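You operate a simulated robot arm through the tools that you are given. There is no shell and no other tool. Be economical: measure what you need, move in short steps, check, and stop when the job is done.

The job below is to be done with a simulated robot arm. You get a single attempt, and the scene is never put back.

Task
Fetch the yellow cap from the top of the steel table and set it on the white gasket pack there.
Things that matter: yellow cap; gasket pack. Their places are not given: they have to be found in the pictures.

The check looks at the end state, three seconds after you hand in, the way a careful person would. Anything else that was tipped, shoved, dropped, spilled or broken makes it a failure. A push-on lid holds only when it is set on centred and level and pressed home; a screw cap is set on level and turned clockwise until tight.

Robot
A 7-joint arm with a two-finger parallel gripper, fixed in place. Base frame: the origin is at the foot of the arm, x ahead of it, y to its left, z up; the work surface is at about z = 0. Units: mm, degrees, N and s.
With the tool pointing down near the work surface it reaches from about 240 to 620 mm from the base axis. Its first joint turns from -66.0 to 66.0 degrees. Payload 2.6 kg.
Tool frame: the origin (TCP) lies between the finger pads and is the grasp point; the fingertips stand 30 mm ahead of it; z points along the fingers, y is the line along which they close. Largest opening 94 mm; finger width 28, thickness 10; the body of the gripper, 50 by 96 mm, starts 55 mm behind the TCP.
Orientation is that of the tool frame in the base frame, as a unit quaternion [x, y, z, w]. With the fingers straight down and closing along the base's y, the tool's x points along the base's -x, its y along +y and its z along -z.

Tools
- The arm moves only by the tool apply_moves. Its argument "moves" is a list of rows, each an object (a shift or turn left out is 0, a gripper value left out holds the last) with "delta_pos": the shift along the base's x, y, z in units of 40 mm (1.0 is 40 mm), a list of three; "dr": the turn, a rotation vector about the base's x, y, z in units of 5 degrees (1.0 is 5 degrees), a list of three; "jaw": the gripper command, from -1 (fully open) to 1 (shut), values between in proportion. In form: [{"delta_pos": [tx, ty, tz], "dr": [ax, ay, az], "jaw": jaw}, ...]. A call has 1 to 10 rows; each row shifts and turns the commanded pose from where the row before left it. A call with a number of a shift or a turn outside -1 to 1 is refused whole. A row lasts 0.2 s, in which the tool goes at most 50 mm and 8.6 degrees; a call with a longer step from one row to the next is refused whole, and so is a gripper value outside its range. A pose out of reach is approached as far as the arm can. The call stops where the force on the tool passes 40 N (or 10 N more than at its start, if that is more) or the arm is blocked; 0.2 s more then pass. The fingers move at their own pace (about 72 mm/s each) and stop on an object; they squeeze with about 40 N. The grip force told is the motor's: it shows also when the fingers shut on nothing. Time passes only in rows, and 0.2 s behind the last, so rows that do not move let the fingers close. The reply holds the time, the measured pose of the TCP, the force on the tool along the base axes, the opening and the grip force, in the units named above and with some noise, and new pictures: "show" is both (left out), scene, wrist or none.
- Cameras (640 x 400 px; columns grow to the right, rows downward): "scene" is fixed at [36.8, 415, 588.1]; the picture's right is [-0.89, -0.46, 0.00], its down [-0.23, 0.45, -0.86] and it looks along [0.40, -0.77, -0.50] (base axes); focal length 338 px, centre (320, 200). "wrist" rides on the gripper at [-37, 0, -58] in the tool frame; the picture's right is [0.00, -1.00, 0.00], its down [0.97, 0.00, -0.24] and it looks along [0.24, 0.00, 0.97] (tool axes); focal length 218 px, centre (320, 200).
- pixel_to_xyz(camera, pixels): for up to 12 pixels [column, row] of the newest picture of that camera ("zoom" is the newest enlarged one), the place [x, y, z] in the base frame of the surface seen there, good to about 2 mm, but the place of the scene camera against the robot may be out by one fixed shift of up to 25 mm in any direction. No time passes.
- inspect(camera, box): a new picture of the part [left, top, right, bottom] of that camera's present view, enlarged. No time passes.
- hand_in(): hands the job in; it is judged then, once.

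Work in short steps. Measure before you move; look again where a grasp or a placing could have gone wrong, and mend it. You have 60 turns and 120 pictures in all, those below and enlarged ones among them. Open the gripper and draw the arm clear of the work before you hand the job in, unless the task says otherwise; then end with one line.

The tools are called by a JSON object that holds its "name" and its "arguments". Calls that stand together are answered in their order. apply_moves: Moves the arm, as the interface text tells. Its arguments: {"type":"object","properties":{"moves":{"type":"array","items":{"type":"object","properties":{"delta_pos":{"type":"array","items":{"type":"number"}},"dr":{"type":"array","items":{"type":"number"}},"jaw":{"type":"number"}}}},"show":{"type":"string","enum":["both","scene","wrist","none"]}},"required":["moves"]} The other tools are called the same way: pixel_to_xyz (camera, pixels) gives the place of the surface under pixels of a picture; inspect (camera, box) takes an enlarged picture of a part of a camera's view; hand_in () hands the job in.

At the start:

```text
t: 0.0
position: [345.3, -154.7, 265.7]
orientation: [0.0, 1.0, 0.0, 0.0]
wrist_force: [-0.1, -0.3, -0.3]
gripper_width: 93.9
grip_force: 0.0
```

scene: 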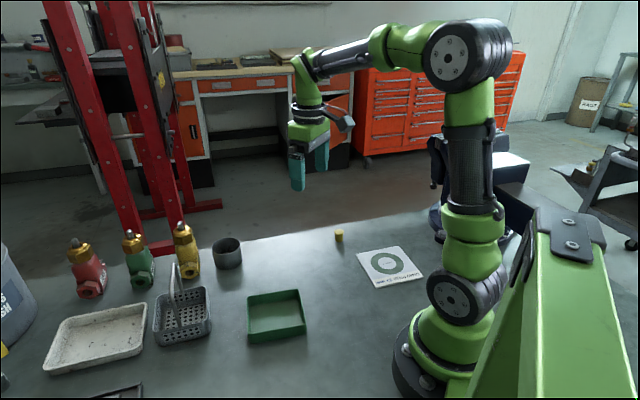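
wrist: 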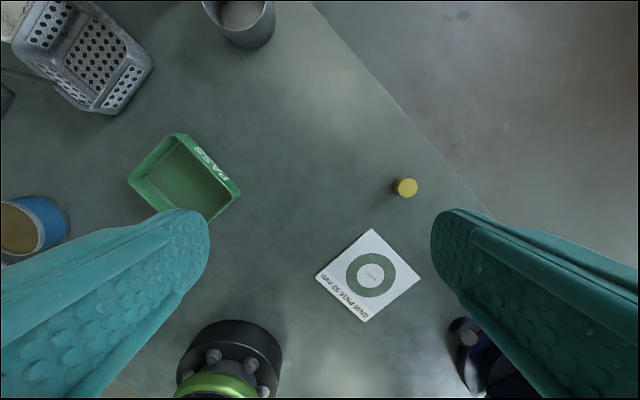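

The wrist picture shows the yellow cap at about (405,187) and the white gasket pack at about (370,275). I'll measure both and enlarge the views.

{"name": "pixel_to_xyz", "arguments": {"camera": "wrist", "pixels": [[405, 187], [398, 192], [430, 160], [370, 275], [372, 230], [420, 277], [364, 321], [317, 276], [380, 200]]}}

{"name": "inspect", "arguments": {"camera": "wrist", "box": [300, 150, 460, 330]}}

{"name": "inspect", "arguments": {"camera": "scene", "box": [300, 210, 440, 300]}}

{"name": "pixel_to_xyz", "arguments": {"camera": "scene", "pixels": [[338, 231], [338, 237], [390, 264], [330, 250]]}}

```text
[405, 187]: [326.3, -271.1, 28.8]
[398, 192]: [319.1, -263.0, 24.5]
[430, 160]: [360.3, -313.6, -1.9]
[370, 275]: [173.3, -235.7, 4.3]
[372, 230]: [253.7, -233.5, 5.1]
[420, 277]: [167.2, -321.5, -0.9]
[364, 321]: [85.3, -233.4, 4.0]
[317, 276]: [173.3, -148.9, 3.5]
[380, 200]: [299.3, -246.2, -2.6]
```

```text
2.22 times, centred on (380, 240) of wrist
```

zoom: 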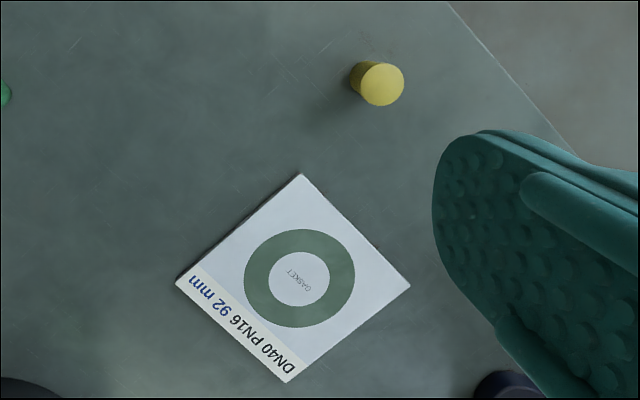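

```text
4.44 times, centred on (370, 255) of scene
```

zoom: 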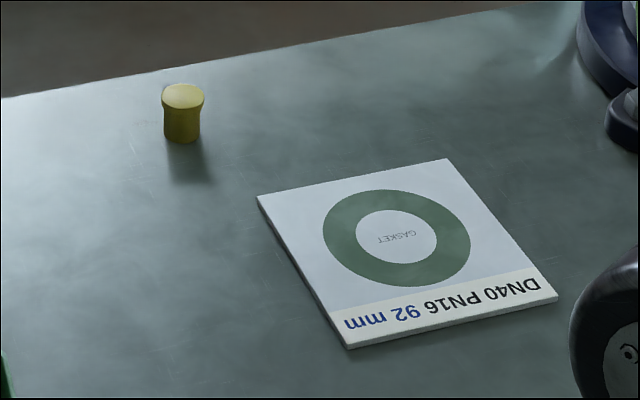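

```text
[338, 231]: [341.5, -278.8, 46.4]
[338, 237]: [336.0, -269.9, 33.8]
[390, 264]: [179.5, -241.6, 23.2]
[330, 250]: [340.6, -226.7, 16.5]
```

The wrist view puts the cap at about (324,-270), top z ≈ 29, diameter ≈ 26. The pack centre is about (170,-235), top z ≈ 4.5. I'll move above the cap at a safe height and look again.

{"name": "apply_moves", "arguments": {"moves": [{"delta_pos": [-0.12, -0.727, -0.85], "jaw": -1}, {"delta_pos": [-0.12, -0.727, -0.85]}, {"delta_pos": [-0.12, -0.727, -0.85]}, {"delta_pos": [-0.12, -0.727, -0.85]}, {}]}}

```text
t: 1.2
position: [326.1, -269.5, 128.4]
orientation: [0.0, 1.0, 0.0, 0.0]
wrist_force: [0.1, -0.5, 0.7]
gripper_width: 93.8
grip_force: 0.2
```

scene: 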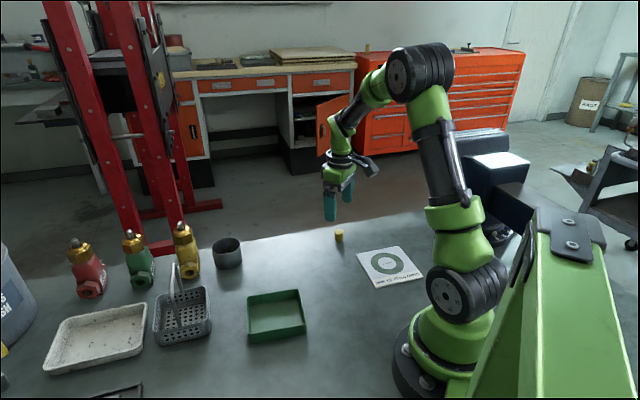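
wrist: 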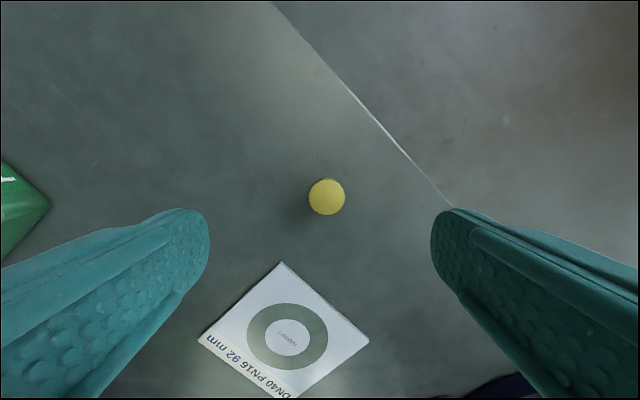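

The cap is now at about (327,197) between the fingers. I'll measure its top rim, the pack and the table again from this closer view.

{"name": "pixel_to_xyz", "arguments": {"camera": "wrist", "pixels": [[327, 197], [311, 197], [343, 197], [327, 181], [327, 213], [280, 200], [287, 337], [282, 263], [369, 340], [198, 340]]}}

{"name": "inspect", "arguments": {"camera": "wrist", "box": [280, 165, 376, 225]}}

```text
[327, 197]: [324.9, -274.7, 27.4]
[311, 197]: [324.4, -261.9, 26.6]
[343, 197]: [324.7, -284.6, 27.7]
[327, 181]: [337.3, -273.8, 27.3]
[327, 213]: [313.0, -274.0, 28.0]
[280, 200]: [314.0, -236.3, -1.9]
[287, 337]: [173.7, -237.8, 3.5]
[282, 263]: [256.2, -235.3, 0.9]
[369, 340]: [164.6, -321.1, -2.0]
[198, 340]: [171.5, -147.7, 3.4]
```

```text
6.67 times, centred on (328, 195) of wrist
```

zoom: 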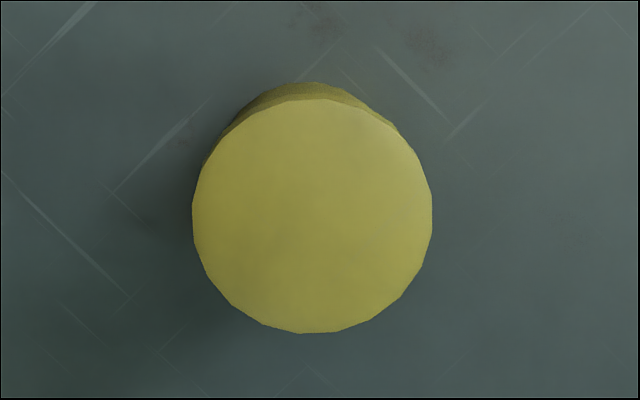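

Cap centre ≈ (325,-273.7), top z ≈ 27.5, diameter ≈ 25. I'll shift over it and descend to TCP z ≈ 37, which puts the fingertips about 7 mm above the table.

{"name": "apply_moves", "arguments": {"moves": [{"delta_pos": [-0.028, -0.105, 0]}, {"delta_pos": [0, 0, -0.8]}, {"delta_pos": [0, 0, -0.8]}, {"delta_pos": [0, 0, -0.5]}, {"delta_pos": [0, 0, -0.18]}, {}]}}

```text
t: 2.6
position: [324.6, -273.2, 38.6]
orientation: [0.0, 1.0, 0.0, 0.0]
wrist_force: [0.5, -0.1, -0.5]
gripper_width: 94.3
grip_force: 0.0
```

scene: 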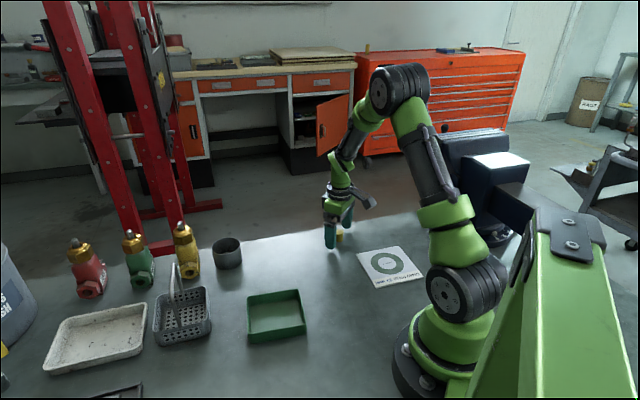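
wrist: 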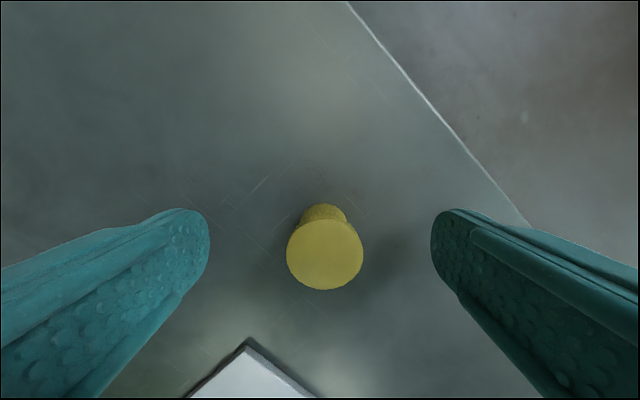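

The cap (325,254) is centred between the fingertips (210 and 432). I'll close the gripper.

{"name": "apply_moves", "arguments": {"moves": [{"jaw": 1}, {}, {}, {}, {}]}}

```text
t: 3.8
position: [325.2, -274.7, 39.3]
orientation: [0.0, 1.0, 0.0, -0.001]
wrist_force: [0.3, -0.3, 0.5]
gripper_width: 23.0
grip_force: 40.0
```

scene: 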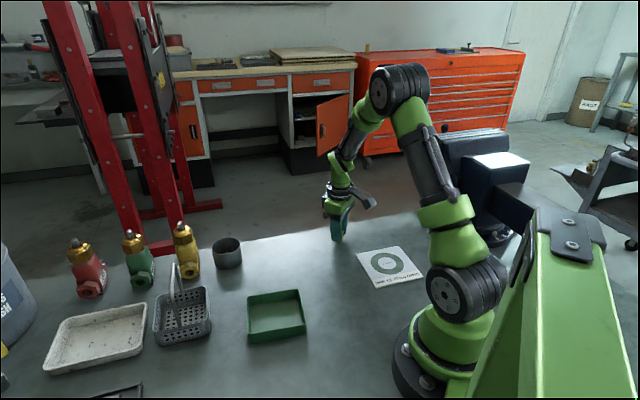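
wrist: 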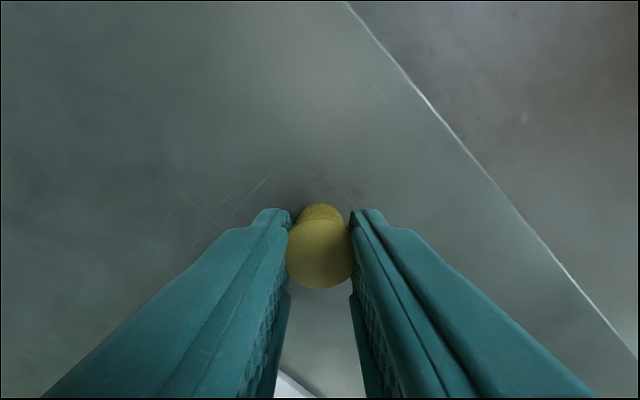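

The grip holds at 23 mm and 40 N. I'll lift about 50 mm and carry the cap over the pack centre (≈172,-236).

{"name": "apply_moves", "arguments": {"moves": [{"delta_pos": [0, 0, 0.6]}, {"delta_pos": [0, 0, 0.65]}, {"delta_pos": [-0.76, 0.19, 0]}, {"delta_pos": [-0.76, 0.19, 0]}, {"delta_pos": [-0.76, 0.19, 0]}, {"delta_pos": [-0.76, 0.19, 0]}, {"delta_pos": [-0.76, 0.19, 0]}, {}]}}

```text
t: 5.6
position: [169.9, -237.6, 87.3]
orientation: [0.0, 1.0, 0.0, -0.001]
wrist_force: [0.6, 0.4, -0.3]
gripper_width: 22.6
grip_force: 39.8
```

scene: 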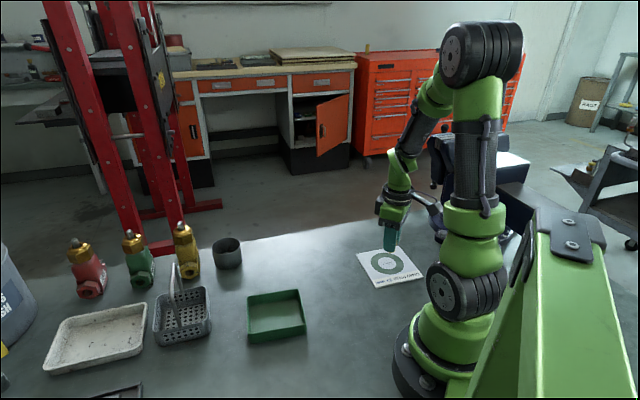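
wrist: 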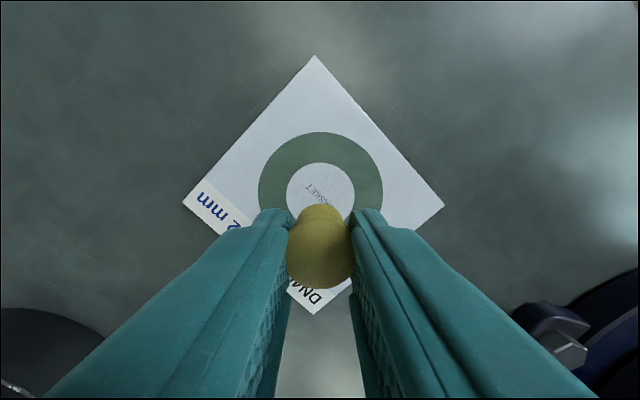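

The cap is held upright over the pack. I'll measure the ring and the corners to confirm the centring and thickness.

{"name": "pixel_to_xyz", "arguments": {"camera": "wrist", "pixels": [[315, 58], [441, 205], [186, 203], [320, 132], [258, 188], [382, 188], [230, 100], [400, 100]]}}

```text
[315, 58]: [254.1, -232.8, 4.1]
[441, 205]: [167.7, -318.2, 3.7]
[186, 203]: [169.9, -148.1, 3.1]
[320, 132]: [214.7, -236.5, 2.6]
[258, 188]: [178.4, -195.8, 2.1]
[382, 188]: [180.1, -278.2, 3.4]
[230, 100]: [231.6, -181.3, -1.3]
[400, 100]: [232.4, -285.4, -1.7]
```

The ring centre is about (170,-237), directly below the TCP, and the pack is about 5 mm thick. Contact is expected at TCP z ≈ 43.5, so I'll descend to just above that.

{"name": "apply_moves", "arguments": {"moves": [{"delta_pos": [0, 0, -0.5]}, {"delta_pos": [0, 0, -0.4]}, {"delta_pos": [0, 0, -0.1]}, {}], "show": "wrist"}}

```text
t: 6.6
position: [172.6, -236.7, 48.9]
orientation: [0.0, 1.0, 0.0, 0.0]
wrist_force: [-0.9, -0.4, -0.4]
gripper_width: 22.6
grip_force: 39.9
```

wrist: 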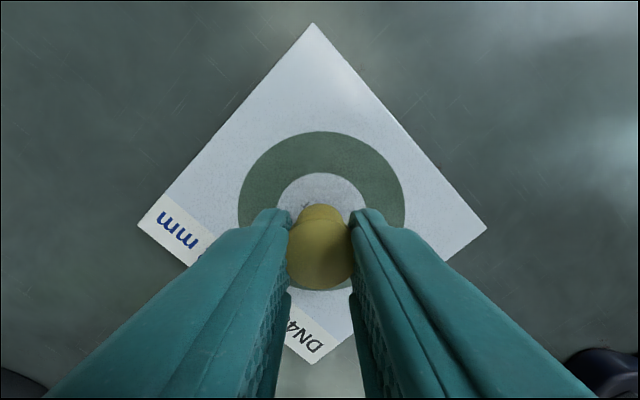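

No contact yet at z ≈ 48.5. I'll step down in 1 mm rows and watch the force.

{"name": "apply_moves", "arguments": {"moves": [{"delta_pos": [0, 0, -0.025]}, {"delta_pos": [0, 0, -0.025]}, {"delta_pos": [0, 0, -0.025]}, {}], "show": "none"}}

{"name": "apply_moves", "arguments": {"moves": [{"delta_pos": [0, 0, -0.025]}, {}], "show": "none"}}

{"name": "apply_moves", "arguments": {"moves": [{"delta_pos": [0, 0, -0.02]}, {}], "show": "none"}}

```text
t: 7.6
position: [172.4, -237.3, 46.5]
orientation: [0.0, 1.0, 0.0, 0.0]
wrist_force: [0.6, 0.6, 0.2]
gripper_width: 22.8
grip_force: 39.9
```

```text
t: 8.2
position: [172.3, -236.3, 45.5]
orientation: [0.0, 1.0, 0.0, 0.0]
wrist_force: [0.3, 0.7, 0.1]
gripper_width: 22.4
grip_force: 39.9
```

```text
t: 8.8
position: [173.1, -236.8, 43.2]
orientation: [0.0, 1.0, 0.001, 0.0]
wrist_force: [0.0, -0.2, 0.2]
gripper_width: 22.4
grip_force: 40.1
```

There is still no contact force near z ≈ 44. I'll continue in small steps.

{"name": "apply_moves", "arguments": {"moves": [{"delta_pos": [0, 0, -0.02]}, {}], "show": "none"}}

{"name": "apply_moves", "arguments": {"moves": [{"delta_pos": [0, 0, -0.015]}, {}], "show": "both"}}

```text
t: 9.4
position: [172.4, -238.0, 43.5]
orientation: [0.0, 1.0, 0.0, 0.0]
wrist_force: [-0.3, 3.0, 11.5]
gripper_width: 23.2
grip_force: 40.1
```

```text
t: 10.0
position: [172.7, -237.4, 43.5]
orientation: [0.0, 1.0, 0.0, 0.002]
wrist_force: [-3.7, 5.0, 35.2]
gripper_width: 23.2
grip_force: 39.8
```

scene: 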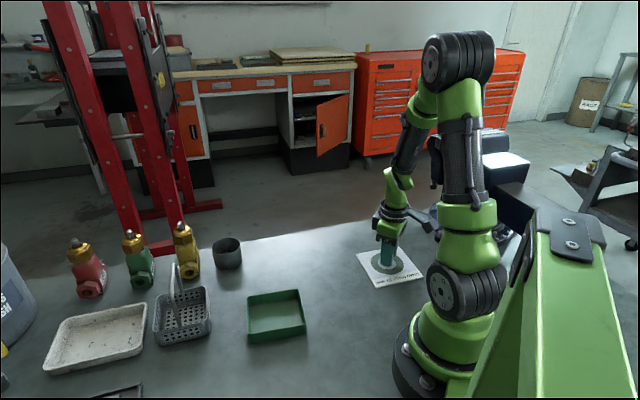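
wrist: 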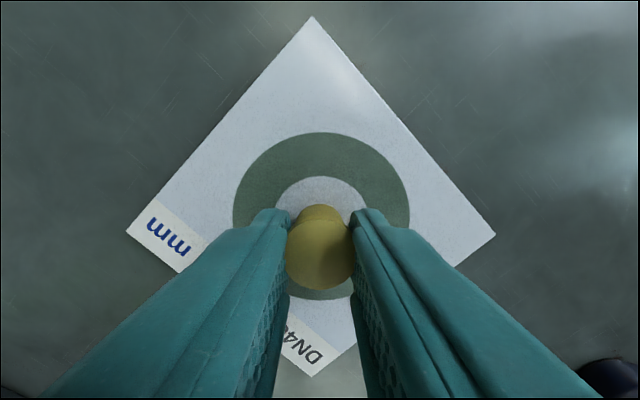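

Contact has been made (35 N up). I'll back up 0.8 mm to relieve the load, then open the fingers.

{"name": "apply_moves", "arguments": {"moves": [{"delta_pos": [0, 0, 0.02]}, {}, {"jaw": 0.3}, {}, {"jaw": -0.5}, {}, {}]}}

```text
t: 11.6
position: [173.2, -236.5, 43.5]
orientation: [0.001, 1.0, -0.001, 0.0]
wrist_force: [-0.1, -0.1, 0.4]
gripper_width: 70.5
grip_force: 0.0
```

scene: 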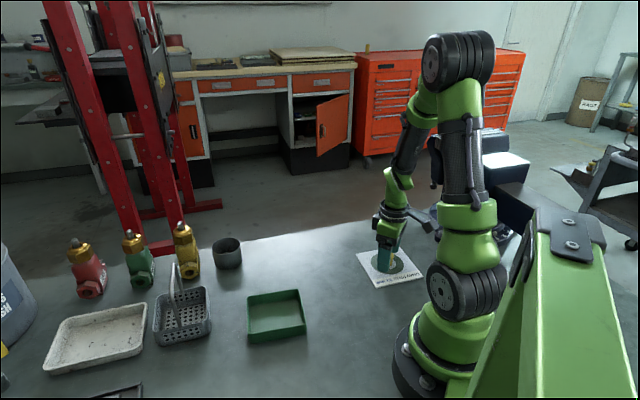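
wrist: 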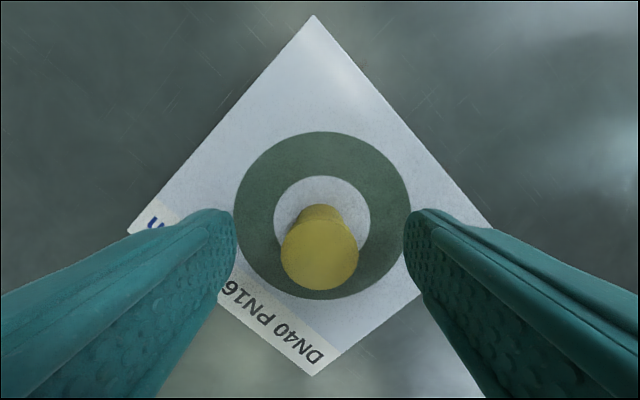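

The cap is free and stands upright in the ring's centre. I'll raise the arm straight up and move it clear.

{"name": "apply_moves", "arguments": {"moves": [{"delta_pos": [0, 0, 0.6]}, {"delta_pos": [0, 0, 1]}, {"delta_pos": [0, 0, 1]}, {"delta_pos": [0, 0, 1]}, {"delta_pos": [0.8, 0, 0.5]}, {"delta_pos": [1, 0.3, 0.3]}, {"delta_pos": [1, 0.3, 0]}, {}, {}]}}

{"name": "inspect", "arguments": {"camera": "scene", "box": [330, 220, 450, 300]}}

```text
t: 13.6
position: [287.0, -212.9, 220.8]
orientation: [0.0, 1.0, 0.0, 0.001]
wrist_force: [0.4, 1.0, -0.6]
gripper_width: 70.7
grip_force: 0.1
```

scene: 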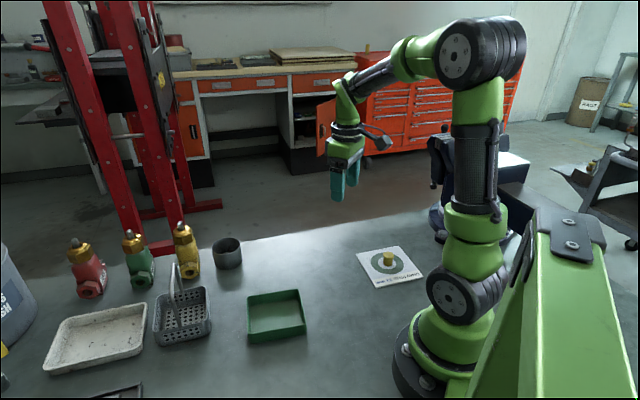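
wrist: 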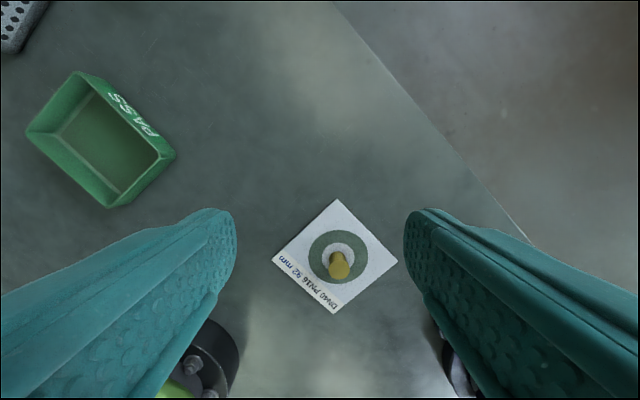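

```text
5.00 times, centred on (390, 260) of scene
```

zoom: 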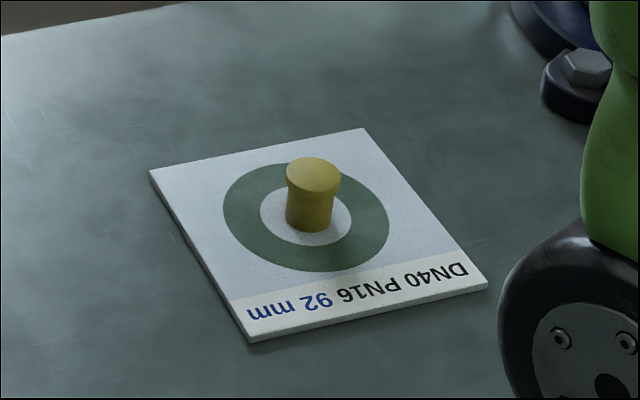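

The enlarged view shows the cap upright at the centre of the pack, the pack has not moved, and the arm is clear. I'm handing in.

{"name": "hand_in", "arguments": {}}

```text
The job is handed in.
```

The yellow cap is standing upright at the centre of the white gasket pack; nothing else was disturbed, the gripper is open and the arm is clear.
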